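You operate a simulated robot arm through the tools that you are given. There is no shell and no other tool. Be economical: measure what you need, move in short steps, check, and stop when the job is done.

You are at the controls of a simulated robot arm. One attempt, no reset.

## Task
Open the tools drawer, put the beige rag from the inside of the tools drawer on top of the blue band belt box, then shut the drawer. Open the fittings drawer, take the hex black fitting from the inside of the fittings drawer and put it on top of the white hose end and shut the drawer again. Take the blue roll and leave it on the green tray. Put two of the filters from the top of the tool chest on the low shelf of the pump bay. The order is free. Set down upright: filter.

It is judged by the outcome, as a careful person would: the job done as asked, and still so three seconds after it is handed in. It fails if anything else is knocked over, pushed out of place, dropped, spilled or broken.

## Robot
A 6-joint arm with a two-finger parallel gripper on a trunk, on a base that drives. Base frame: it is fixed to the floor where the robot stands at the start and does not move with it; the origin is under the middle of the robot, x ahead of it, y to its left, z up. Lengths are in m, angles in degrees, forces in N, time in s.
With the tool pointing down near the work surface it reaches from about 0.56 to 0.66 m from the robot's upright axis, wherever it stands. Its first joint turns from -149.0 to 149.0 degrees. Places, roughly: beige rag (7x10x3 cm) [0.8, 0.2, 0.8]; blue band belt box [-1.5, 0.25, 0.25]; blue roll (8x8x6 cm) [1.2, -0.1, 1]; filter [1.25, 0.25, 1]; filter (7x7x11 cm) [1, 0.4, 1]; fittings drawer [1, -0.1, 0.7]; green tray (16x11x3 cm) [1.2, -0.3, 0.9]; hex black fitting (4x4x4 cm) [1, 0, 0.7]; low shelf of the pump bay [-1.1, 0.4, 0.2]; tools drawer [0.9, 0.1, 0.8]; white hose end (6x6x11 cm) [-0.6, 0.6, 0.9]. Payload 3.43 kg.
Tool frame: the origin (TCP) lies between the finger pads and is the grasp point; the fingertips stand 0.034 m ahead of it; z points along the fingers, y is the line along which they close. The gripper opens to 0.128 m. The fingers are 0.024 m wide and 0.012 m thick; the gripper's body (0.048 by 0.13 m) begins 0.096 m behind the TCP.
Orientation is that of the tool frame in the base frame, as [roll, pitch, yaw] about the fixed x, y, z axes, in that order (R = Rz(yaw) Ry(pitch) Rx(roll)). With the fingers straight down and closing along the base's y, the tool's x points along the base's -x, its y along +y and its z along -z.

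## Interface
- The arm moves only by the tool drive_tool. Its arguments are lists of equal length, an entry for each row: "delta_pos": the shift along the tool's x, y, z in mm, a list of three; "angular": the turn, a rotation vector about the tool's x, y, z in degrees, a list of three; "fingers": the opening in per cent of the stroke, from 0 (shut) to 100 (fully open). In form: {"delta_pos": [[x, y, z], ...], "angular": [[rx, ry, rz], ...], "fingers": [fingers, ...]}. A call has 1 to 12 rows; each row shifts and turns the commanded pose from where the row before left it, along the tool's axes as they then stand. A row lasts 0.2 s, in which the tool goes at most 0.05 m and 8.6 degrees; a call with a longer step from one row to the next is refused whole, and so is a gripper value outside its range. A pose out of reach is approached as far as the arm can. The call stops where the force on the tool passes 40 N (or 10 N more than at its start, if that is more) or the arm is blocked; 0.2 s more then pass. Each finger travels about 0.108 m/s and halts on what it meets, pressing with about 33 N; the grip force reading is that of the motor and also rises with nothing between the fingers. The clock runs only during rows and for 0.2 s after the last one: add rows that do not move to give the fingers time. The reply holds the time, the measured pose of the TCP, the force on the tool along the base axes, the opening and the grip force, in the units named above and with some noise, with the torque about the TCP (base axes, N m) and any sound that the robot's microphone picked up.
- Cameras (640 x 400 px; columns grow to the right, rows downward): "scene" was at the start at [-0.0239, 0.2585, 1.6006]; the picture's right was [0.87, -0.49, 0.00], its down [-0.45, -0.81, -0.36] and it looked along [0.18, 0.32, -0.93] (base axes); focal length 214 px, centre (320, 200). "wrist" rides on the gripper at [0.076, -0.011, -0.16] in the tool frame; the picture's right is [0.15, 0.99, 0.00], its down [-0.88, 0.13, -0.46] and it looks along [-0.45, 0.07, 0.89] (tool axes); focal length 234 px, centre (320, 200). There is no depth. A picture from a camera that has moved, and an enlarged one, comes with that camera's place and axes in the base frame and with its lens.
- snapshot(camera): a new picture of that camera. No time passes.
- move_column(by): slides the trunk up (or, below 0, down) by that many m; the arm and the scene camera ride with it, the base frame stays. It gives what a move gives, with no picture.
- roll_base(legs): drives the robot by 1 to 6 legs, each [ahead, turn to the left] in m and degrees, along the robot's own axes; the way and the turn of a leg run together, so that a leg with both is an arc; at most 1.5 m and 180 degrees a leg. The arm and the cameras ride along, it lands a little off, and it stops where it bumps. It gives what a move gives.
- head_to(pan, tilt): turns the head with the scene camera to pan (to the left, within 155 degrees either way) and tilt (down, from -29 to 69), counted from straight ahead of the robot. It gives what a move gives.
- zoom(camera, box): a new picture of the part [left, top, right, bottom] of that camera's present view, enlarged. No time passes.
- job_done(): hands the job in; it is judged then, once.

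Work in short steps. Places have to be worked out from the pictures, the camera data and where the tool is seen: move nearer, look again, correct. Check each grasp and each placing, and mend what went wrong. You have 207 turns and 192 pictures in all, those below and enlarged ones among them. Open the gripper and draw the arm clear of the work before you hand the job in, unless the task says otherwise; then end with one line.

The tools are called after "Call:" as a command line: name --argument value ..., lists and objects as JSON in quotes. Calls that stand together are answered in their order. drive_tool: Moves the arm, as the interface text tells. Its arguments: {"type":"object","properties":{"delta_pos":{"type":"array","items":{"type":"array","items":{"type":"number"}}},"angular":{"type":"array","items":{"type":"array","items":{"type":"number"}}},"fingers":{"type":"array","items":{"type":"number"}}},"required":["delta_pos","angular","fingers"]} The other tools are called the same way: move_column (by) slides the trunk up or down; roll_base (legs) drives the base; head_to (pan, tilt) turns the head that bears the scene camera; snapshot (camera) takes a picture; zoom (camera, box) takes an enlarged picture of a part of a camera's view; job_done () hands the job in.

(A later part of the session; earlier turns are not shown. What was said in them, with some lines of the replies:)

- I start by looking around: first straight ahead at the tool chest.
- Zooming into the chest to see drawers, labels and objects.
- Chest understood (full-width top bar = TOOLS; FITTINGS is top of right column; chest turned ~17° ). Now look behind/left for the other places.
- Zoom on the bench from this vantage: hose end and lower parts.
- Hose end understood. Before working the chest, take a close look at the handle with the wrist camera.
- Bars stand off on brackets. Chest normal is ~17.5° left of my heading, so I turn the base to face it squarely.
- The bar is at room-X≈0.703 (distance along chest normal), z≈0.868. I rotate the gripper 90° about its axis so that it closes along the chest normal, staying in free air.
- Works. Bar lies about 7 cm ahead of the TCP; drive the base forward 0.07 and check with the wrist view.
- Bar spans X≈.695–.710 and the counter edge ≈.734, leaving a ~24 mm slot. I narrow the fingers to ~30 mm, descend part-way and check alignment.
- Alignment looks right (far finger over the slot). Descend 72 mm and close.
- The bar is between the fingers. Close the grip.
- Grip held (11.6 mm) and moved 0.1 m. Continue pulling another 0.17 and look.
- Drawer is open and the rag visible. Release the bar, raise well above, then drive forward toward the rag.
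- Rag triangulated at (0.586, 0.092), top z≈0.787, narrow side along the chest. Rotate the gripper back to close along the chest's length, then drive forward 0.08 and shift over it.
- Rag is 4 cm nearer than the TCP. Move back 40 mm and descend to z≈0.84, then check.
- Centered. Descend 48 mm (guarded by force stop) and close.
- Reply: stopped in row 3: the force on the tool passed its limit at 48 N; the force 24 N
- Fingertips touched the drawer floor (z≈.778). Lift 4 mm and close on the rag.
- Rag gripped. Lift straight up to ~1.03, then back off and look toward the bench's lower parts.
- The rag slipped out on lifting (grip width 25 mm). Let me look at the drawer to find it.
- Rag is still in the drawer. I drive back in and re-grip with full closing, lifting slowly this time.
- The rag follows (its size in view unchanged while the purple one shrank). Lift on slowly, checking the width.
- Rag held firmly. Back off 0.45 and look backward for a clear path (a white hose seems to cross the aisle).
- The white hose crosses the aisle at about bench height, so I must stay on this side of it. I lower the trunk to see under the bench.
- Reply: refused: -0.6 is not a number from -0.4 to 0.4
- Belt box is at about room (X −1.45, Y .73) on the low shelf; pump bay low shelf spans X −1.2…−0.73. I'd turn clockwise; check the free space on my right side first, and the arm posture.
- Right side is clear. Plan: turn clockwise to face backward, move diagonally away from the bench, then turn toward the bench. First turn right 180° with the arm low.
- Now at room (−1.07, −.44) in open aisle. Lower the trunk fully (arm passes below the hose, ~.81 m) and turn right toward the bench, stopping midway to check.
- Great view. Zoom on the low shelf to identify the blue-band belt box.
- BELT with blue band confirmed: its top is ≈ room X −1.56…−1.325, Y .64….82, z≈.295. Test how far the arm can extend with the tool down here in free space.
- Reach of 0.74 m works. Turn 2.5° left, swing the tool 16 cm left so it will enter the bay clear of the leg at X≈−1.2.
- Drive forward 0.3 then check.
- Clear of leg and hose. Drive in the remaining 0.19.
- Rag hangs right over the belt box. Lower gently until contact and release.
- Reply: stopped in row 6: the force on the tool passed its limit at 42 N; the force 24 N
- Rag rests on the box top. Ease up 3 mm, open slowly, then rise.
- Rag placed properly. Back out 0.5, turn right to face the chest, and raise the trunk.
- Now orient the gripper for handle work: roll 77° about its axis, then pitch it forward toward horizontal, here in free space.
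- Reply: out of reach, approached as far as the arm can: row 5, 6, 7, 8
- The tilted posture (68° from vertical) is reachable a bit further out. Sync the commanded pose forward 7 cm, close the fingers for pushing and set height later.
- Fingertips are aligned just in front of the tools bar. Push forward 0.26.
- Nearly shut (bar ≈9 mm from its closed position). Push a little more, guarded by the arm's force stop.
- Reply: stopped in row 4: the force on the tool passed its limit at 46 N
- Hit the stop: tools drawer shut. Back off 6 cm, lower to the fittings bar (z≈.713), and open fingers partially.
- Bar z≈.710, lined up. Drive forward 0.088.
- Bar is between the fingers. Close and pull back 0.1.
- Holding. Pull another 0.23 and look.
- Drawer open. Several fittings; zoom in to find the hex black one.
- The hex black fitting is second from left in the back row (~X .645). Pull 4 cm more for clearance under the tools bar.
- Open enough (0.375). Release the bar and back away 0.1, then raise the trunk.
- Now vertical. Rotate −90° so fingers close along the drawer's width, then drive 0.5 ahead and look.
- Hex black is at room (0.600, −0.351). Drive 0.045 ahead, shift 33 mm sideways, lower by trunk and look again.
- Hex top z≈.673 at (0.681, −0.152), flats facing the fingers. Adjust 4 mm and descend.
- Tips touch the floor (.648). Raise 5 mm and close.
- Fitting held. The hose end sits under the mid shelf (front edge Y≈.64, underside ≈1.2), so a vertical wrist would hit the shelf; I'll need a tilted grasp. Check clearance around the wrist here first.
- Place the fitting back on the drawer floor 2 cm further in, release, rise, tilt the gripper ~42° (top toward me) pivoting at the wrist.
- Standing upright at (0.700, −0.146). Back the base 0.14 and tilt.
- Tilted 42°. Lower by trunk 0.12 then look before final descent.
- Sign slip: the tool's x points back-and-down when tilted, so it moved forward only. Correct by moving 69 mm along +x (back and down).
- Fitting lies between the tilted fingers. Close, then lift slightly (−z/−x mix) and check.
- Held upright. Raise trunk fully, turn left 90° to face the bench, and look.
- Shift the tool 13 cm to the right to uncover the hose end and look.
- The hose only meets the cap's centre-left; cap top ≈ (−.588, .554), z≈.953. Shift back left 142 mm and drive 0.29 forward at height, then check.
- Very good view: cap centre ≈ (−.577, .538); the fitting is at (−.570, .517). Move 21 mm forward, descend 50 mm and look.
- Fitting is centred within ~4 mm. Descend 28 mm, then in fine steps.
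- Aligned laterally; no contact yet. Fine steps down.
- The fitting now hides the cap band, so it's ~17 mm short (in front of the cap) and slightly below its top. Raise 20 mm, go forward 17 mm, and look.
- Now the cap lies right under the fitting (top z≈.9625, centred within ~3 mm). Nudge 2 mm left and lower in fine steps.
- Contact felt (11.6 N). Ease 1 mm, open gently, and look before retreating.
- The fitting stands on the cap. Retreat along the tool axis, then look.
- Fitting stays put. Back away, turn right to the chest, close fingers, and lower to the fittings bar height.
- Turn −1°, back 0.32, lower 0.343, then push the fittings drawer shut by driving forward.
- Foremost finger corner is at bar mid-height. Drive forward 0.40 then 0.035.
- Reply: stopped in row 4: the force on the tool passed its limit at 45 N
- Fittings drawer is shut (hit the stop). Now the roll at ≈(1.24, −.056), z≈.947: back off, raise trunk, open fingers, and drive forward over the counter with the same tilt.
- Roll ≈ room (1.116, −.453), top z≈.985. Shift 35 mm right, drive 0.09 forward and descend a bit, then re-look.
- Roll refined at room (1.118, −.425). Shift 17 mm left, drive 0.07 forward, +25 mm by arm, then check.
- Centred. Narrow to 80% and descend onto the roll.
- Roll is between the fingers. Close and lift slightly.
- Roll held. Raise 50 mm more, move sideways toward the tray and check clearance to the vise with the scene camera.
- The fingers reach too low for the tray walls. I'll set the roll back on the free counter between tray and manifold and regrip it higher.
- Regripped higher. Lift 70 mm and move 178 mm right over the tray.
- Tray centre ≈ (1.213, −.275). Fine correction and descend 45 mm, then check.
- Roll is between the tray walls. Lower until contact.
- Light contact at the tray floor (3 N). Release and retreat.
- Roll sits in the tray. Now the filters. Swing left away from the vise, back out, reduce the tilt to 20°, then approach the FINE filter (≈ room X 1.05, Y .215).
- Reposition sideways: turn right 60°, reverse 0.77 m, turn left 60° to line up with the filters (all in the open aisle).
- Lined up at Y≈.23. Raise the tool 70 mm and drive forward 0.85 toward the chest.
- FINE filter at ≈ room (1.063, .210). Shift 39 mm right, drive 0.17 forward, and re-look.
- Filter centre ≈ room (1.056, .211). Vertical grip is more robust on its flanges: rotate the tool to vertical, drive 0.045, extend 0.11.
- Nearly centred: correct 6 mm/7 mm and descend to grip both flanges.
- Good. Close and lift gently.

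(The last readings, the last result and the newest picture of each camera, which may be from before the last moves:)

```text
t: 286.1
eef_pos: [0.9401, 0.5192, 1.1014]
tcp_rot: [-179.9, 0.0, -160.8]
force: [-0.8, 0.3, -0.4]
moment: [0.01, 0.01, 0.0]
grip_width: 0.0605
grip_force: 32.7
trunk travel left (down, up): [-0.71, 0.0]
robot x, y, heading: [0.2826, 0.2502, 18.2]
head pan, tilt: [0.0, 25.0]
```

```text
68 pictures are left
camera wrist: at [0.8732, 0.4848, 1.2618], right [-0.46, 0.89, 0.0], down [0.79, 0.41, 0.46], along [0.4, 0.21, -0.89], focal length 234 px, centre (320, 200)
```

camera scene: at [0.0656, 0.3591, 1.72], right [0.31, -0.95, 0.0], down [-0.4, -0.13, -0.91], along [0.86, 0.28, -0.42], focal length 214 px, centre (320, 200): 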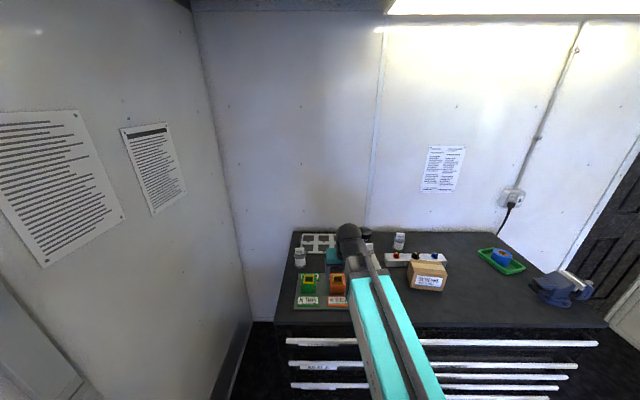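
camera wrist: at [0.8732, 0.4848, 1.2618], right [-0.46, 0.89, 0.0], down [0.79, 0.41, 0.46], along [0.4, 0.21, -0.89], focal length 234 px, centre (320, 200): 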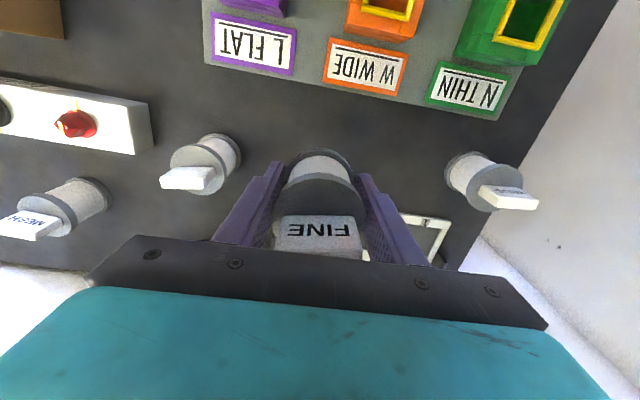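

Filter held (flanges, 60 mm). Travel: back 0.345, turn left 31°, reverse 1.04 m, then turn left to face the bench's pump bay.

Call:
roll_base --legs '[[-0.345, 0], [0, 31.5], [-1.04, 0], [0, 57.5]]'

Call:
move_column --by -0.4

Call:
move_column --by -0.31

Call:
head_to --pan 5 --tilt 30

Call:
snapshot --camera "scene"

```text
t: 299.8
eef_pos: [-0.9789, 0.0178, 1.1006]
tcp_rot: [-179.9, 0.0, -71.8]
force: [-0.6, -0.9, -0.1]
moment: [-0.03, -0.03, -0.01]
grip_width: 0.0601
grip_force: 32.9
trunk travel left (down, up): [-0.71, 0.0]
robot x, y, heading: [-0.7358, -0.6529, 106.7]
head pan, tilt: [0.0, 25.0]
```

```text
t: 303.6
eef_pos: [-0.9783, 0.0181, 0.702]
tcp_rot: [-179.9, 0.1, -71.7]
force: [0.6, 0.4, -0.6]
moment: [-0.01, 0.02, -0.01]
grip_width: 0.0604
grip_force: 33.1
trunk travel left (down, up): [-0.31, 0.4]
robot x, y, heading: [-0.737, -0.6522, 106.7]
head pan, tilt: [0.0, 25.0]
```

```text
t: 306.7
eef_pos: [-0.9773, 0.0168, 0.3913]
tcp_rot: [180.0, 0.1, -71.8]
force: [-0.1, 0.9, -0.9]
moment: [0.02, 0.0, -0.02]
grip_width: 0.0598
grip_force: 33.4
trunk travel left (down, up): [0.0, 0.71]
robot x, y, heading: [-0.7362, -0.6474, 106.9]
head pan, tilt: [0.0, 25.0]
```

```text
t: 307.4
eef_pos: [-0.9779, 0.0174, 0.392]
tcp_rot: [179.9, 0.1, -71.8]
force: [-0.4, 0.4, 0.0]
moment: [0.0, -0.01, -0.01]
grip_width: 0.06
grip_force: 33.4
trunk travel left (down, up): [0.0, 0.71]
robot x, y, heading: [-0.7346, -0.6515, 106.6]
head pan, tilt: [5.0, 30.0]
```

```text
67 pictures are left
camera scene: at [-0.9201, -0.6588, 1.0021], right [0.93, 0.37, 0.0], down [0.18, -0.46, -0.87], along [-0.32, 0.81, -0.5], focal length 214 px, centre (320, 200)
```

scene: 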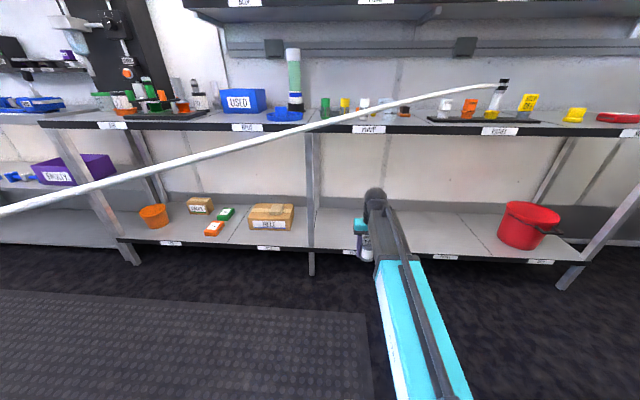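

Call:
zoom --camera "scene" --box '[220, 180, 500, 290]'

Call:
snapshot --camera "wrist"

```text
2.29 times, centred on (360, 235) of scene
camera zoom: at [-0.9201, -0.6588, 1.0021], right [0.93, 0.37, 0.0], down [0.18, -0.46, -0.87], along [-0.32, 0.81, -0.5], focal length 490 px, centre (229, 120)
```

zoom: 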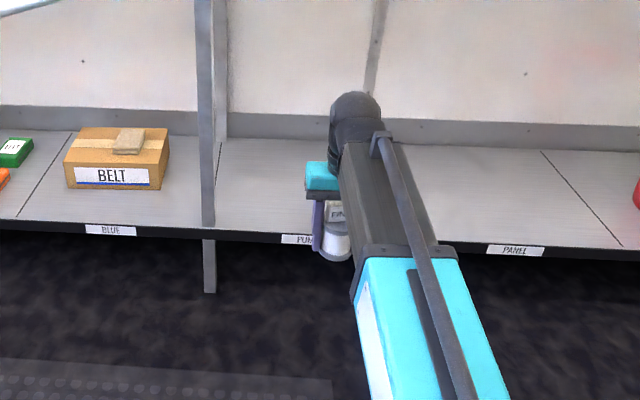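

```text
65 pictures are left
camera wrist: at [-0.9429, -0.0507, 0.5516], right [-0.89, -0.45, 0.0], down [-0.4, 0.8, 0.46], along [-0.2, 0.41, -0.89], focal length 234 px, centre (320, 200)
```

wrist: 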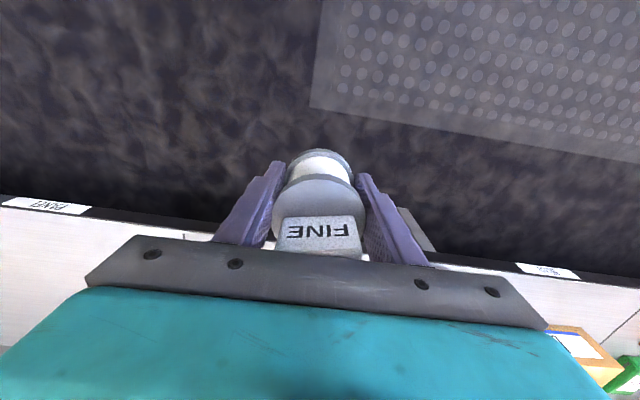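

Pump bay label at X≈−.96. Shift 25 mm right and drive 0.31 into the bay at this height.

Call:
drive_tool --delta_pos '[[0, -25, 0], [0, 0, 0]]' --angular '[[0, 0, 0], [0, 0, 0]]' --fingers '[0, 0]'

Call:
roll_base --legs '[[0.32, 0]]'

Call:
snapshot --camera "wrist"

```text
t: 308.0
eef_pos: [-0.9529, 0.0253, 0.3923]
tcp_rot: [180.0, 0.0, -71.7]
force: [-0.2, -0.4, -0.9]
moment: [0.04, 0.02, -0.03]
grip_width: 0.0597
grip_force: 33.3
trunk travel left (down, up): [0.0, 0.71]
robot x, y, heading: [-0.7342, -0.6523, 106.4]
head pan, tilt: [5.0, 30.0]
```

```text
t: 310.3
eef_pos: [-1.0453, 0.331, 0.3924]
tcp_rot: [180.0, 0.0, -71.8]
force: [0.7, -0.5, -1.9]
moment: [-0.02, 0.01, -0.01]
grip_width: 0.0601
grip_force: 33.3
trunk travel left (down, up): [0.0, 0.71]
robot x, y, heading: [-0.8247, -0.3434, 106.6]
head pan, tilt: [5.0, 30.0]
```

```text
64 pictures are left
camera wrist: at [-1.0106, 0.2621, 0.5518], right [-0.89, -0.45, 0.0], down [-0.4, 0.79, 0.46], along [-0.2, 0.41, -0.89], focal length 234 px, centre (320, 200)
```

wrist: 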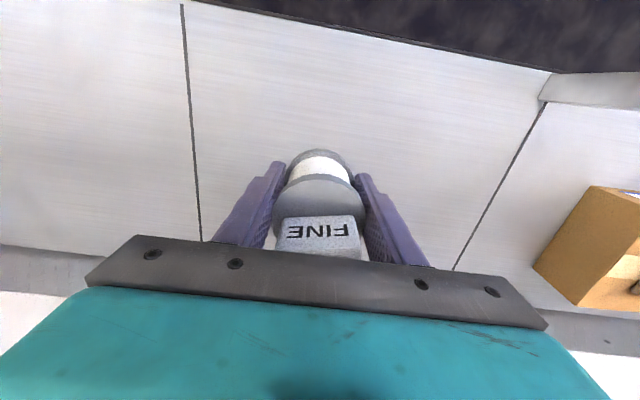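

Filter hangs inside the pump bay (seams on both sides). Lower 130 mm, then fine steps to contact.

Call:
drive_tool --delta_pos '[[0, 0, 35], [0, 0, 35], [0, 0, 35], [0, 0, 15], [0, 0, 0]]' --angular '[[0, 0, 0], [0, 0, 0], [0, 0, 0], [0, 0, 0], [0, 0, 0]]' --fingers '[0, 0, 0, 0, 0]'

Call:
zoom --camera "scene" --box '[250, 150, 410, 250]'

```text
t: 311.5
eef_pos: [-1.0456, 0.3308, 0.2718]
tcp_rot: [-180.0, 0.2, -71.8]
force: [-0.4, 0.5, -1.1]
moment: [0.02, -0.02, -0.01]
grip_width: 0.0601
grip_force: 33.3
trunk travel left (down, up): [0.0, 0.71]
robot x, y, heading: [-0.8287, -0.3473, 106.6]
head pan, tilt: [5.0, 30.0]
```

```text
4.00 times, centred on (330, 200) of scene
camera zoom: at [-1.0111, -0.3537, 1.0021], right [0.93, 0.37, 0.0], down [0.18, -0.46, -0.87], along [-0.32, 0.81, -0.5], focal length 858 px, centre (280, 200)
```

zoom: 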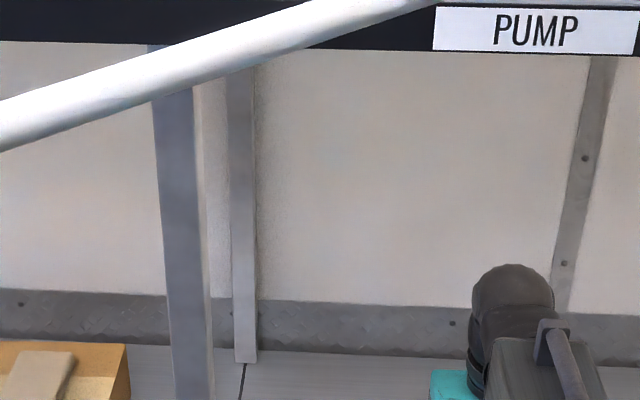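

Call:
drive_tool --delta_pos '[[0, 0, 5], [0, 0, 5], [0, 0, 5], [0, 0, 4], [0, 0, 0]]' --angular '[[0, 0, 0], [0, 0, 0], [0, 0, 0], [0, 0, 0], [0, 0, 0]]' --fingers '[0, 0, 0, 0, 0]'

Call:
drive_tool --delta_pos '[[0, 0, 3], [0, 0, 2], [0, 0, 2], [0, 0, 0]]' --angular '[[0, 0, 0], [0, 0, 0], [0, 0, 0], [0, 0, 0]]' --fingers '[0, 0, 0, 0]'

Call:
snapshot --camera "wrist"

```text
t: 312.7
eef_pos: [-1.0449, 0.3289, 0.256]
tcp_rot: [-180.0, 0.2, -71.8]
force: [-0.6, 2.1, 26.3]
moment: [0.18, 0.11, -0.09]
grip_width: 0.0601
grip_force: 33.2
trunk travel left (down, up): [0.0, 0.71]
robot x, y, heading: [-0.8251, -0.3462, 106.4]
head pan, tilt: [5.0, 30.0]
```

```text
t: 313.2
eef_pos: [-1.0449, 0.3303, 0.2541]
tcp_rot: [-180.0, 0.4, -71.6]
force: [0.6, -5.3, 23.3]
moment: [-0.3, 0.06, -0.02]
grip_width: 0.0599
grip_force: 33.0
trunk travel left (down, up): [0.0, 0.71]
robot x, y, heading: [-0.8274, -0.3496, 106.8]
head pan, tilt: [5.0, 30.0]
stopped in row 2: the force on the tool passed its limit at 43 N (the readings are from after the stop); the commanded pose is now the measured one
```

```text
62 pictures are left
camera wrist: at [-1.0103, 0.2617, 0.4139], right [-0.89, -0.45, 0.0], down [-0.4, 0.79, 0.46], along [-0.21, 0.41, -0.89], focal length 234 px, centre (320, 200)
```

wrist: 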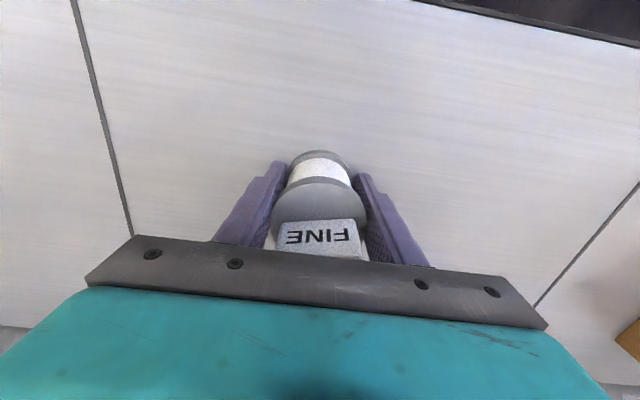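

Contact (shelf z≈.217). Ease up 2 mm, release, and rise straight.

Call:
drive_tool --delta_pos '[[0, 0, -2], [0, 0, 0], [0, 0, 0], [0, 0, 0], [0, 0, -20], [0, 0, -40], [0, 0, -45], [0, 0, -30]]' --angular '[[0, 0, 0], [0, 0, 0], [0, 0, 0], [0, 0, 0], [0, 0, 0], [0, 0, 0], [0, 0, 0], [0, 0, 0]]' --fingers '[0, 55, 75, 75, 75, 75, 75, 75]'

Call:
snapshot --camera "wrist"

```text
t: 315.0
eef_pos: [-1.046, 0.3295, 0.3883]
tcp_rot: [180.0, 0.0, -71.8]
force: [-0.3, 0.0, -0.8]
moment: [-0.02, -0.01, 0.01]
grip_width: 0.0961
grip_force: 0.1
trunk travel left (down, up): [0.0, 0.71]
robot x, y, heading: [-0.828, -0.3444, 106.7]
head pan, tilt: [5.0, 30.0]
```

```text
61 pictures are left
camera wrist: at [-1.0111, 0.2619, 0.5481], right [-0.89, -0.45, 0.0], down [-0.4, 0.79, 0.46], along [-0.21, 0.41, -0.89], focal length 234 px, centre (320, 200)
```

wrist: 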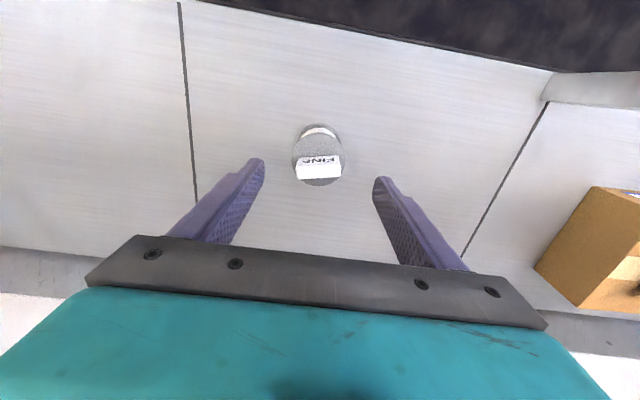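

FINE stands upright on the pump bay low shelf. Go back for the next filter (≈ room 1.08, .077): reverse the route with trunk up.

Call:
roll_base --legs '[[-0.32, 0]]'

Call:
move_column --by 0.4

Call:
move_column --by 0.31

Call:
roll_base --legs '[[0, -57.5], [1.04, 0], [0, -31.5]]'

Call:
head_to --pan 0 --tilt 30

Call:
snapshot --camera "scene"

```text
t: 317.3
eef_pos: [-0.956, 0.0212, 0.3879]
tcp_rot: [180.0, 0.3, -71.7]
force: [0.5, -1.1, 1.1]
moment: [-0.01, 0.01, 0.01]
grip_width: 0.0959
grip_force: 0.1
trunk travel left (down, up): [0.0, 0.71]
robot x, y, heading: [-0.7301, -0.6544, 106.9]
head pan, tilt: [5.0, 30.0]
```

```text
t: 321.2
eef_pos: [-0.9554, 0.0208, 0.7886]
tcp_rot: [-179.9, 0.2, -71.7]
force: [1.0, -0.3, -0.1]
moment: [0.02, -0.02, -0.01]
grip_width: 0.0959
grip_force: 0.0
trunk travel left (down, up): [-0.4, 0.31]
robot x, y, heading: [-0.7335, -0.6566, 106.4]
head pan, tilt: [5.0, 30.0]
```

```text
t: 324.2
eef_pos: [-0.9556, 0.0212, 1.0977]
tcp_rot: [-180.0, 0.2, -71.6]
force: [0.3, 1.3, -0.4]
moment: [0.02, 0.05, -0.01]
grip_width: 0.0959
grip_force: 0.0
trunk travel left (down, up): [-0.71, 0.0]
robot x, y, heading: [-0.7349, -0.6517, 106.9]
head pan, tilt: [5.0, 30.0]
```

```text
t: 333.9
eef_pos: [0.4048, 0.6804, 1.0975]
tcp_rot: [-179.8, 0.0, -129.4]
force: [-0.1, 0.6, 0.0]
moment: [0.04, -0.04, 0.02]
grip_width: 0.0959
grip_force: 0.1
trunk travel left (down, up): [-0.71, 0.0]
robot x, y, heading: [-0.0484, 0.1349, 48.6]
head pan, tilt: [5.0, 30.0]
stopped in leg 2: the robot was blocked; the commanded pose is now the measured one
```

```text
t: 334.6
eef_pos: [0.4049, 0.681, 1.098]
tcp_rot: [180.0, 0.2, -129.5]
force: [0.2, 0.8, -1.1]
moment: [0.03, 0.01, 0.02]
grip_width: 0.096
grip_force: 0.1
trunk travel left (down, up): [-0.71, 0.0]
robot x, y, heading: [-0.0515, 0.1307, 48.5]
head pan, tilt: [0.0, 30.0]
```

```text
60 pictures are left
camera scene: at [-0.1483, 0.2806, 1.7121], right [0.75, -0.66, 0.0], down [-0.33, -0.37, -0.87], along [0.57, 0.65, -0.5], focal length 214 px, centre (320, 200)
```

scene: 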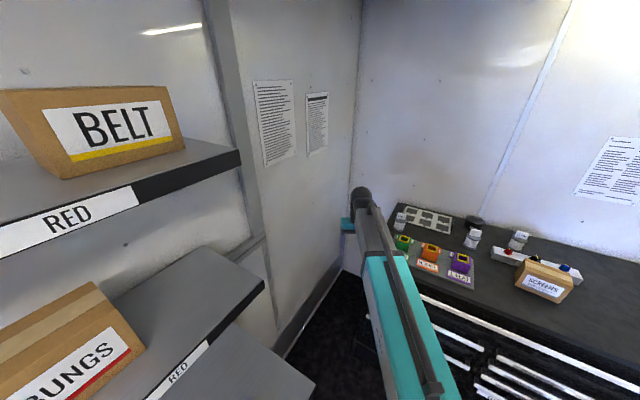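

Base was blocked near the end of the leg (likely the bench's end leg). Back off 6 cm, then turn right to face the chest, and check the fitting on the hose end.

Call:
roll_base --legs '[[-0.06, 0], [0, -31]]'

Call:
head_to --pan 130 --tilt 50

Call:
snapshot --camera "scene"

```text
t: 337.6
eef_pos: [0.5835, 0.323, 1.0973]
tcp_rot: [179.9, 0.1, -160.6]
force: [0.6, -0.4, -0.8]
moment: [-0.01, 0.03, 0.01]
grip_width: 0.0961
grip_force: 0.0
trunk travel left (down, up): [-0.71, 0.0]
robot x, y, heading: [-0.0878, 0.0779, 17.5]
head pan, tilt: [0.0, 30.0]
```

```text
t: 339.7
eef_pos: [0.5833, 0.3231, 1.0968]
tcp_rot: [-180.0, 0.1, -160.5]
force: [-0.3, 0.9, -0.6]
moment: [0.0, 0.04, 0.0]
grip_width: 0.0961
grip_force: 0.2
trunk travel left (down, up): [-0.71, 0.0]
robot x, y, heading: [-0.0851, 0.074, 17.7]
head pan, tilt: [130.0, 50.0]
```

```text
59 pictures are left
camera scene: at [-0.2469, 0.2672, 1.6825], right [0.54, 0.84, 0.0], down [0.65, -0.41, -0.64], along [-0.54, 0.34, -0.77], focal length 214 px, centre (320, 200)
```

scene: 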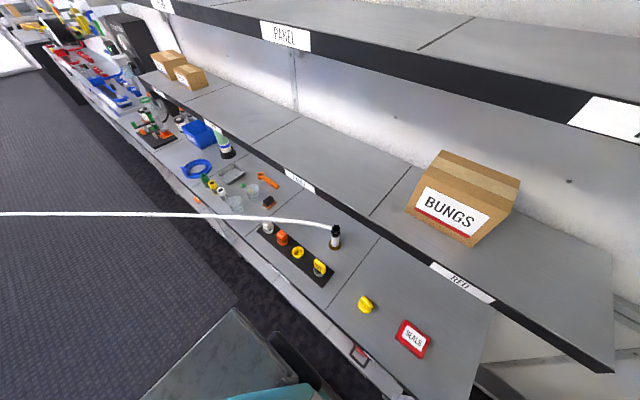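

Call:
head_to --pan 110 --tilt 65

Call:
snapshot --camera "scene"

```text
t: 340.6
eef_pos: [0.584, 0.3231, 1.0989]
tcp_rot: [-179.9, 0.1, -160.6]
force: [0.1, -0.5, -0.4]
moment: [0.0, -0.01, -0.01]
grip_width: 0.0958
grip_force: 0.0
trunk travel left (down, up): [-0.71, 0.0]
robot x, y, heading: [-0.0854, 0.0764, 17.7]
head pan, tilt: [110.0, 65.0]
```

```text
58 pictures are left
camera scene: at [-0.219, 0.274, 1.6644], right [0.79, 0.61, 0.0], down [0.55, -0.72, -0.42], along [-0.26, 0.33, -0.91], focal length 214 px, centre (320, 200)
```

scene: 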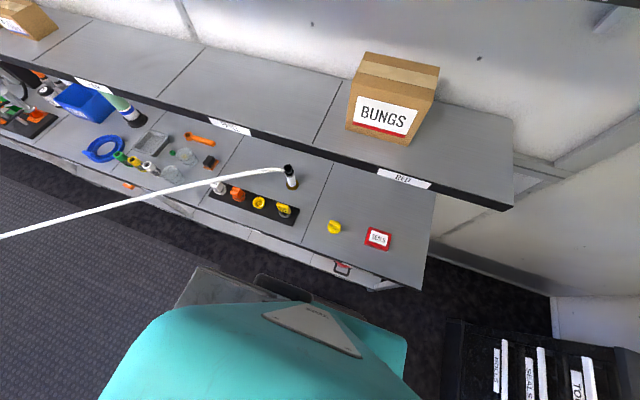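

Fitting still fine; surroundings unchanged. Approach the next filter: shift 55 mm right and drive 0.33.

Call:
drive_tool --delta_pos '[[0, -30, 0], [0, -25, -10], [0, 0, 0]]' --angular '[[0, 0, 0], [0, 0, 0], [0, 0, 0]]' --fingers '[76, 76, 76]'

Call:
roll_base --legs '[[0.33, 0]]'

Call:
snapshot --camera "wrist"

```text
t: 341.4
eef_pos: [0.6017, 0.2702, 1.1083]
tcp_rot: [180.0, 0.2, -160.5]
force: [-0.4, 0.2, 0.2]
moment: [0.02, -0.01, -0.01]
grip_width: 0.0974
grip_force: 0.0
trunk travel left (down, up): [-0.71, 0.0]
robot x, y, heading: [-0.0847, 0.0782, 17.4]
head pan, tilt: [110.0, 65.0]
```

```text
t: 343.8
eef_pos: [0.9229, 0.37, 1.1076]
tcp_rot: [-180.0, 0.1, -160.6]
force: [0.6, 0.8, -0.5]
moment: [-0.02, 0.02, 0.02]
grip_width: 0.0976
grip_force: 0.0
trunk travel left (down, up): [-0.71, 0.0]
robot x, y, heading: [0.2317, 0.1774, 17.6]
head pan, tilt: [110.0, 65.0]
```

```text
57 pictures are left
camera wrist: at [0.8539, 0.3352, 1.2675], right [-0.47, 0.89, 0.0], down [0.79, 0.41, 0.46], along [0.41, 0.21, -0.89], focal length 234 px, centre (320, 200)
```

wrist: 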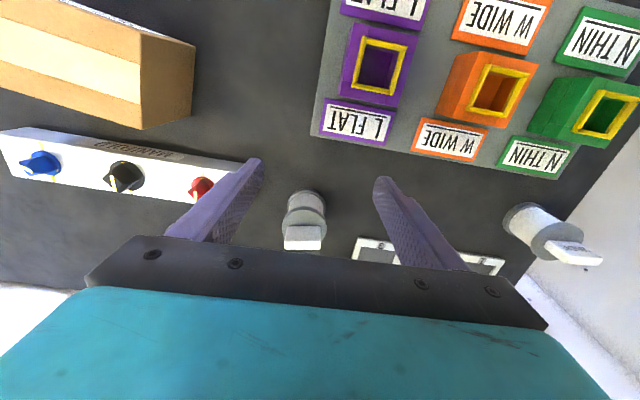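

Filter at room (1.0985, .0706). Drive 0.11 forward and look again from above.

Call:
roll_base --legs '[[0.105, 0]]'

Call:
drive_tool --delta_pos '[[0, -10, 0], [0, 0, 0]]' --angular '[[0, 0, 0], [0, 0, 0]]' --fingers '[76, 76]'

Call:
snapshot --camera "wrist"

```text
t: 345.1
eef_pos: [1.0239, 0.4025, 1.1071]
tcp_rot: [179.9, 0.2, -160.8]
force: [0.4, 1.2, 0.3]
moment: [0.0, 0.06, 0.06]
grip_width: 0.0974
grip_force: 0.0
trunk travel left (down, up): [-0.71, 0.0]
robot x, y, heading: [0.335, 0.2082, 17.3]
head pan, tilt: [110.0, 65.0]
```

```text
t: 345.6
eef_pos: [1.0251, 0.3916, 1.1075]
tcp_rot: [-180.0, 0.2, -160.6]
force: [-0.8, 0.2, -0.3]
moment: [0.0, 0.0, 0.01]
grip_width: 0.0974
grip_force: 0.0
trunk travel left (down, up): [-0.71, 0.0]
robot x, y, heading: [0.336, 0.2081, 17.6]
head pan, tilt: [110.0, 65.0]
```

```text
56 pictures are left
camera wrist: at [0.9577, 0.3576, 1.2683], right [-0.47, 0.89, 0.0], down [0.79, 0.41, 0.46], along [0.41, 0.21, -0.89], focal length 234 px, centre (320, 200)
```

wrist: 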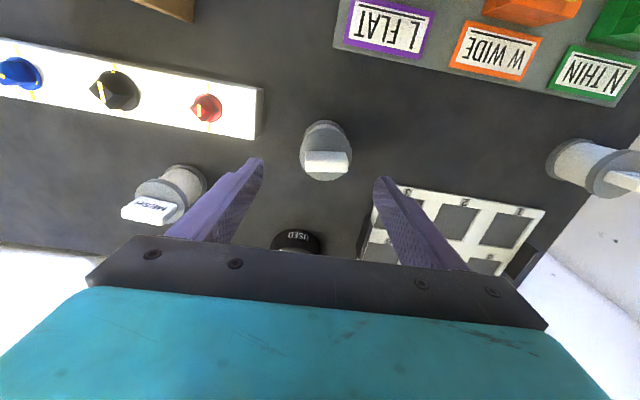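

Centre (1.024, .3985). Shift 6.5 mm left and descend.

Call:
drive_tool --delta_pos '[[0, 6.5, 0], [0, 0, 40], [0, 0, 40], [0, 0, 35], [0, 0, 18], [0, 0, 6], [0, 0, 0]]' --angular '[[0, 0, 0], [0, 0, 0], [0, 0, 0], [0, 0, 0], [0, 0, 0], [0, 0, 0], [0, 0, 0]]' --fingers '[76, 76, 76, 76, 76, 76, 76]'

Call:
snapshot --camera "wrist"

```text
t: 347.2
eef_pos: [1.0243, 0.3987, 0.9684]
tcp_rot: [180.0, 0.1, -160.7]
force: [0.1, -0.2, 1.0]
moment: [-0.02, -0.03, -0.01]
grip_width: 0.0973
grip_force: 0.1
trunk travel left (down, up): [-0.71, 0.0]
robot x, y, heading: [0.3373, 0.2105, 17.5]
head pan, tilt: [110.0, 65.0]
```

```text
55 pictures are left
camera wrist: at [0.9565, 0.3634, 1.1285], right [-0.47, 0.89, 0.0], down [0.79, 0.41, 0.46], along [0.41, 0.21, -0.89], focal length 234 px, centre (320, 200)
```

wrist: 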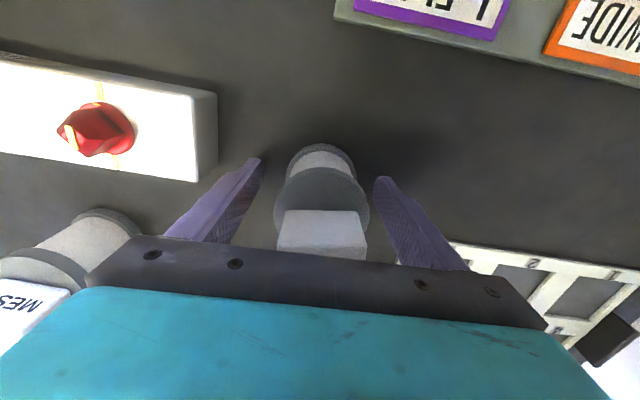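

Matches the listed filter at [1, 0.4]. Close and lift gently.

Call:
drive_tool --delta_pos '[[0, 0, 0], [0, 0, 0], [0, 0, 0], [0, 0, -4], [0, 0, -10], [0, 0, -20], [0, 0, -30], [0, 0, -35], [0, 0, -35], [0, 0, 0]]' --angular '[[0, 0, 0], [0, 0, 0], [0, 0, 0], [0, 0, 0], [0, 0, 0], [0, 0, 0], [0, 0, 0], [0, 0, 0], [0, 0, 0], [0, 0, 0]]' --fingers '[40, 0, 0, 0, 0, 0, 0, 0, 0, 0]'

Call:
snapshot --camera "wrist"

```text
t: 349.4
eef_pos: [1.0243, 0.3987, 1.103]
tcp_rot: [180.0, 0.0, -160.6]
force: [-0.2, -0.7, -0.1]
moment: [-0.01, 0.0, -0.02]
grip_width: 0.0603
grip_force: 33.7
trunk travel left (down, up): [-0.71, 0.0]
robot x, y, heading: [0.3357, 0.2096, 17.5]
head pan, tilt: [110.0, 65.0]
```

```text
54 pictures are left
camera wrist: at [0.9565, 0.363, 1.2626], right [-0.47, 0.89, 0.0], down [0.79, 0.41, 0.46], along [0.41, 0.21, -0.89], focal length 234 px, centre (320, 200)
```

wrist: 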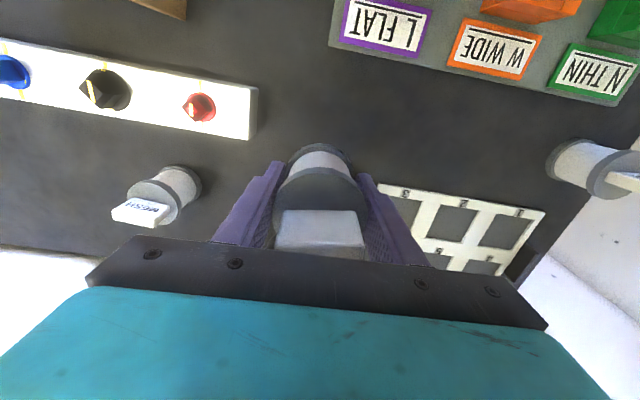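

Held. Back 0.33, turn left 24°, reverse 1.224 m, then lower the trunk (away from the hose) before turning to the bench.

Call:
roll_base --legs '[[-0.335, 0], [0, 24.1], [-1.224, 0]]'

Call:
move_column --by -0.4

Call:
move_column --by -0.31

Call:
roll_base --legs '[[0, 65.9]]'

Call:
head_to --pan -5 --tilt 30

Call:
snapshot --camera "scene"

```text
t: 360.2
eef_pos: [-0.3505, -0.2523, 1.102]
tcp_rot: [-180.0, 0.0, -136.3]
force: [-0.2, 0.4, -0.5]
moment: [0.01, -0.02, 0.01]
grip_width: 0.0603
grip_force: 33.1
trunk travel left (down, up): [-0.71, 0.0]
robot x, y, heading: [-0.9042, -0.7126, 42.6]
head pan, tilt: [110.0, 65.0]
```

```text
t: 364.0
eef_pos: [-0.3507, -0.2532, 0.703]
tcp_rot: [180.0, 0.1, -136.2]
force: [0.1, -0.3, -0.3]
moment: [0.03, 0.0, 0.04]
grip_width: 0.0601
grip_force: 32.9
trunk travel left (down, up): [-0.31, 0.4]
robot x, y, heading: [-0.8993, -0.7075, 42.4]
head pan, tilt: [110.0, 65.0]
```

```text
t: 367.1
eef_pos: [-0.3516, -0.2533, 0.3926]
tcp_rot: [-180.0, 0.1, -136.2]
force: [0.3, 0.0, -0.5]
moment: [-0.02, 0.02, 0.02]
grip_width: 0.0601
grip_force: 33.3
trunk travel left (down, up): [0.0, 0.71]
robot x, y, heading: [-0.8995, -0.712, 42.6]
head pan, tilt: [110.0, 65.0]
```

```text
t: 371.4
eef_pos: [-1.0902, -0.0188, 0.3925]
tcp_rot: [-179.9, 0.2, -70.5]
force: [0.9, 0.2, -0.3]
moment: [0.01, 0.01, -0.02]
grip_width: 0.0602
grip_force: 33.4
trunk travel left (down, up): [0.0, 0.71]
robot x, y, heading: [-0.93, -0.7172, 107.8]
head pan, tilt: [110.0, 65.0]
```

```text
t: 373.4
eef_pos: [-1.0901, -0.0191, 0.393]
tcp_rot: [-179.9, 0.0, -70.5]
force: [0.6, 0.0, -0.7]
moment: [0.05, 0.04, 0.02]
grip_width: 0.06
grip_force: 33.2
trunk travel left (down, up): [0.0, 0.71]
robot x, y, heading: [-0.9278, -0.7151, 107.6]
head pan, tilt: [-5.0, 30.0]
```

```text
53 pictures are left
camera scene: at [-1.0996, -0.7231, 1.002], right [0.98, 0.22, 0.0], down [0.11, -0.49, -0.87], along [-0.19, 0.85, -0.5], focal length 214 px, centre (320, 200)
```

scene: 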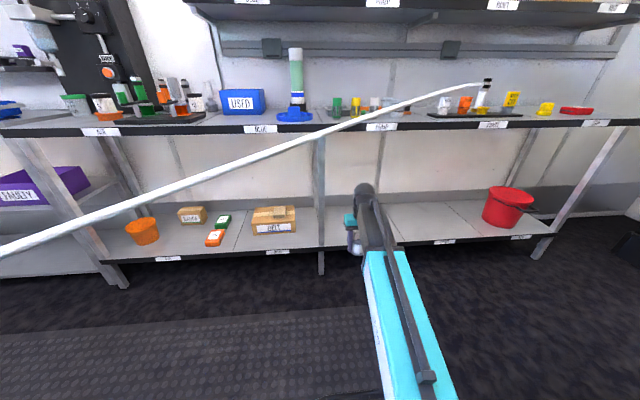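

Everything in place (fitting, rag, bucket). TCP at X −1.045; drive 0.32 into the bay.

Call:
roll_base --legs '[[0.32, 0]]'

Call:
snapshot --camera "wrist"

```text
t: 375.7
eef_pos: [-1.1819, 0.2891, 0.393]
tcp_rot: [-180.0, 0.1, -70.8]
force: [-0.6, 0.3, -0.1]
moment: [0.04, -0.01, -0.03]
grip_width: 0.0598
grip_force: 33.4
trunk travel left (down, up): [0.0, 0.71]
robot x, y, heading: [-1.0271, -0.4092, 107.1]
head pan, tilt: [-5.0, 30.0]
```

```text
52 pictures are left
camera wrist: at [-1.1453, 0.221, 0.5523], right [-0.89, -0.46, 0.0], down [-0.41, 0.79, 0.46], along [-0.21, 0.41, -0.89], focal length 234 px, centre (320, 200)
```

wrist: 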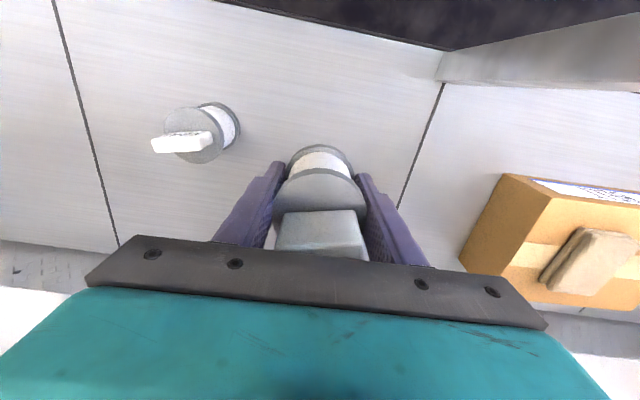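

Inside the pump bay, ~14 cm left of FINE. Lower in steps to contact (TCP z≈.256).

Call:
drive_tool --delta_pos '[[0, 0, 35], [0, 0, 35], [0, 0, 35], [0, 0, 20], [0, 0, 8], [0, 0, 0]]' --angular '[[0, 0, 0], [0, 0, 0], [0, 0, 0], [0, 0, 0], [0, 0, 0], [0, 0, 0]]' --fingers '[0, 0, 0, 0, 0, 0]'

Call:
drive_tool --delta_pos '[[0, 0, 1.5], [0, 0, 1.5], [0, 0, 0]]' --angular '[[0, 0, 0], [0, 0, 0], [0, 0, 0]]' --fingers '[0, 0, 0]'

```text
t: 377.1
eef_pos: [-1.1816, 0.2902, 0.2588]
tcp_rot: [-180.0, 0.1, -70.9]
force: [-0.8, -0.3, -0.6]
moment: [0.01, -0.02, -0.03]
grip_width: 0.0598
grip_force: 32.9
trunk travel left (down, up): [0.0, 0.71]
robot x, y, heading: [-1.0262, -0.4107, 107.2]
head pan, tilt: [-5.0, 30.0]
```

```text
t: 377.9
eef_pos: [-1.1809, 0.2883, 0.258]
tcp_rot: [-180.0, 0.3, -70.9]
force: [0.3, -1.9, 20.6]
moment: [-0.22, 0.02, -0.05]
grip_width: 0.0599
grip_force: 33.0
trunk travel left (down, up): [0.0, 0.71]
robot x, y, heading: [-1.0237, -0.4105, 107.3]
head pan, tilt: [-5.0, 30.0]
```

Contact. Ease up 1 mm, release, rise.

Call:
drive_tool --delta_pos '[[0, 0, -1.5], [0, 0, 0], [0, 0, 0], [0, 0, 0], [0, 0, -20], [0, 0, -40], [0, 0, -45], [0, 0, -30]]' --angular '[[0, 0, 0], [0, 0, 0], [0, 0, 0], [0, 0, 0], [0, 0, 0], [0, 0, 0], [0, 0, 0], [0, 0, 0]]' --fingers '[0, 55, 72, 72, 72, 72, 72, 72]'

Call:
roll_base --legs '[[-0.35, 0]]'

Call:
drive_tool --delta_pos '[[0, -45, 0], [0, -45, 0], [0, -45, 0], [0, -45, 0], [0, 0, 0]]' --angular '[[0, 0, 0], [0, 0, 0], [0, 0, 0], [0, 0, 0], [0, 0, 0]]' --fingers '[72, 72, 72, 72, 72]'

Call:
snapshot --camera "scene"

Call:
zoom --camera "scene" --box '[220, 150, 460, 300]'

```text
t: 379.7
eef_pos: [-1.1819, 0.2885, 0.3929]
tcp_rot: [-179.9, 0.1, -70.8]
force: [0.3, -0.2, 0.1]
moment: [0.0, -0.01, 0.01]
grip_width: 0.0923
grip_force: 0.1
trunk travel left (down, up): [0.0, 0.71]
robot x, y, heading: [-1.024, -0.4106, 107.1]
head pan, tilt: [-5.0, 30.0]
```

```text
t: 382.2
eef_pos: [-1.0794, -0.0478, 0.3941]
tcp_rot: [-180.0, 0.1, -70.6]
force: [0.1, -0.9, 0.5]
moment: [0.01, -0.01, 0.03]
grip_width: 0.0924
grip_force: 0.0
trunk travel left (down, up): [0.0, 0.71]
robot x, y, heading: [-0.9224, -0.7437, 107.3]
head pan, tilt: [-5.0, 30.0]
```

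```text
t: 383.4
eef_pos: [-0.9095, 0.0134, 0.392]
tcp_rot: [179.9, 0.3, -70.7]
force: [-0.1, -1.8, 0.3]
moment: [0.01, 0.0, -0.02]
grip_width: 0.0923
grip_force: 0.1
trunk travel left (down, up): [0.0, 0.71]
robot x, y, heading: [-0.9211, -0.7444, 107.3]
head pan, tilt: [-5.0, 30.0]
```

```text
51 pictures are left
camera scene: at [-1.0924, -0.7513, 1.0021], right [0.98, 0.21, 0.0], down [0.11, -0.49, -0.87], along [-0.18, 0.85, -0.5], focal length 214 px, centre (320, 200)
```

scene: 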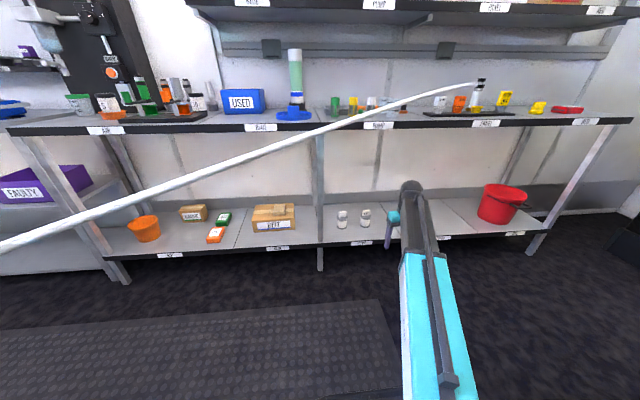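

```text
2.67 times, centred on (340, 225) of scene
camera zoom: at [-1.0924, -0.7513, 1.0021], right [0.98, 0.21, 0.0], down [0.11, -0.49, -0.87], along [-0.18, 0.85, -0.5], focal length 572 px, centre (267, 133)
```

zoom: 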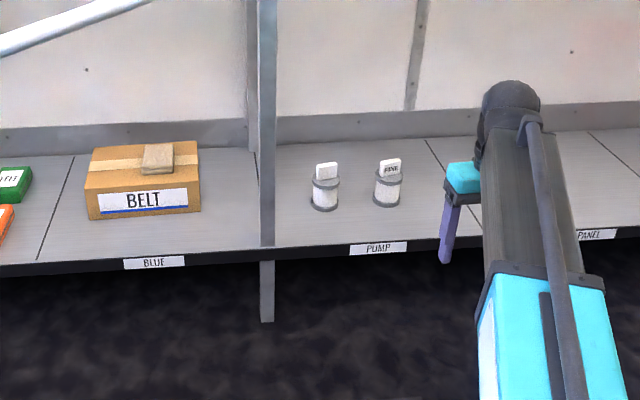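

Both filters stand upright on PUMP. Final check of the fitting and the chest.

Call:
zoom --camera "scene" --box '[440, 70, 520, 120]'

Call:
head_to --pan -75 --tilt 10

Call:
snapshot --camera "scene"

```text
8.00 times, centred on (480, 95) of scene
camera zoom: at [-1.0924, -0.7513, 1.0021], right [0.98, 0.21, 0.0], down [0.11, -0.49, -0.87], along [-0.18, 0.85, -0.5], focal length 1716 px, centre (-960, 1040)
```

zoom: 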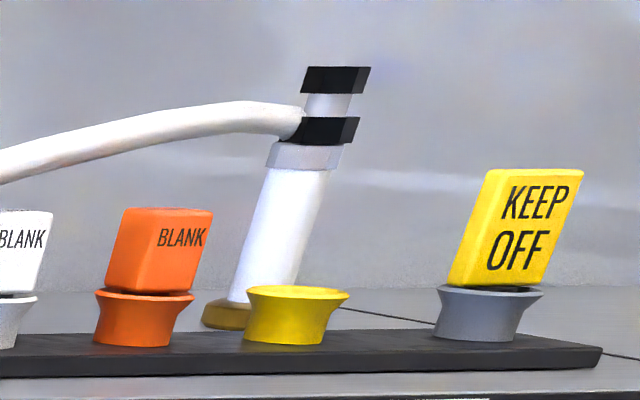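

```text
t: 384.9
eef_pos: [-0.9097, 0.0125, 0.3923]
tcp_rot: [180.0, 0.1, -70.6]
force: [-0.2, 0.2, -0.6]
moment: [0.03, 0.0, 0.02]
grip_width: 0.0924
grip_force: 0.1
trunk travel left (down, up): [0.0, 0.71]
robot x, y, heading: [-0.9254, -0.746, 107.1]
head pan, tilt: [-75.0, 10.0]
```

```text
48 pictures are left
camera scene: at [-0.9946, -0.7901, 1.0344], right [0.53, -0.85, 0.0], down [-0.15, -0.09, -0.98], along [0.83, 0.53, -0.17], focal length 214 px, centre (320, 200)
```

scene: 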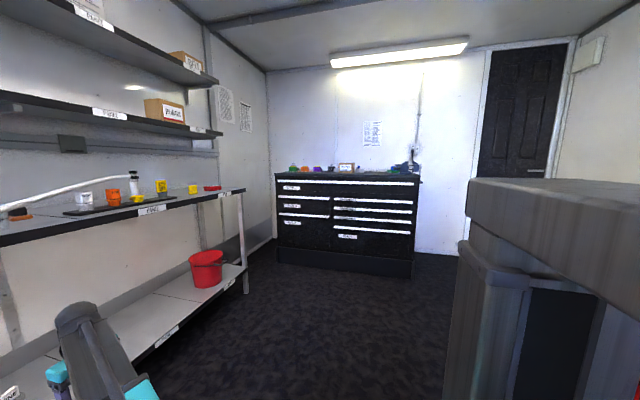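

Both drawers are shut, and the rag, fitting, roll and filters are where the task wants them. The gripper is open and the arm is clear of the work, so I hand in.

Call:
job_done

```text
The job is handed in.
```

I finished every part of the task and handed it in: the rag is on the blue-band belt box, and the hex black fitting is on the white hose end. The blue roll is in the green tray, two filters (FINE and the one with the blank tag) stand upright on the pump bay's low shelf, and both drawers are shut.
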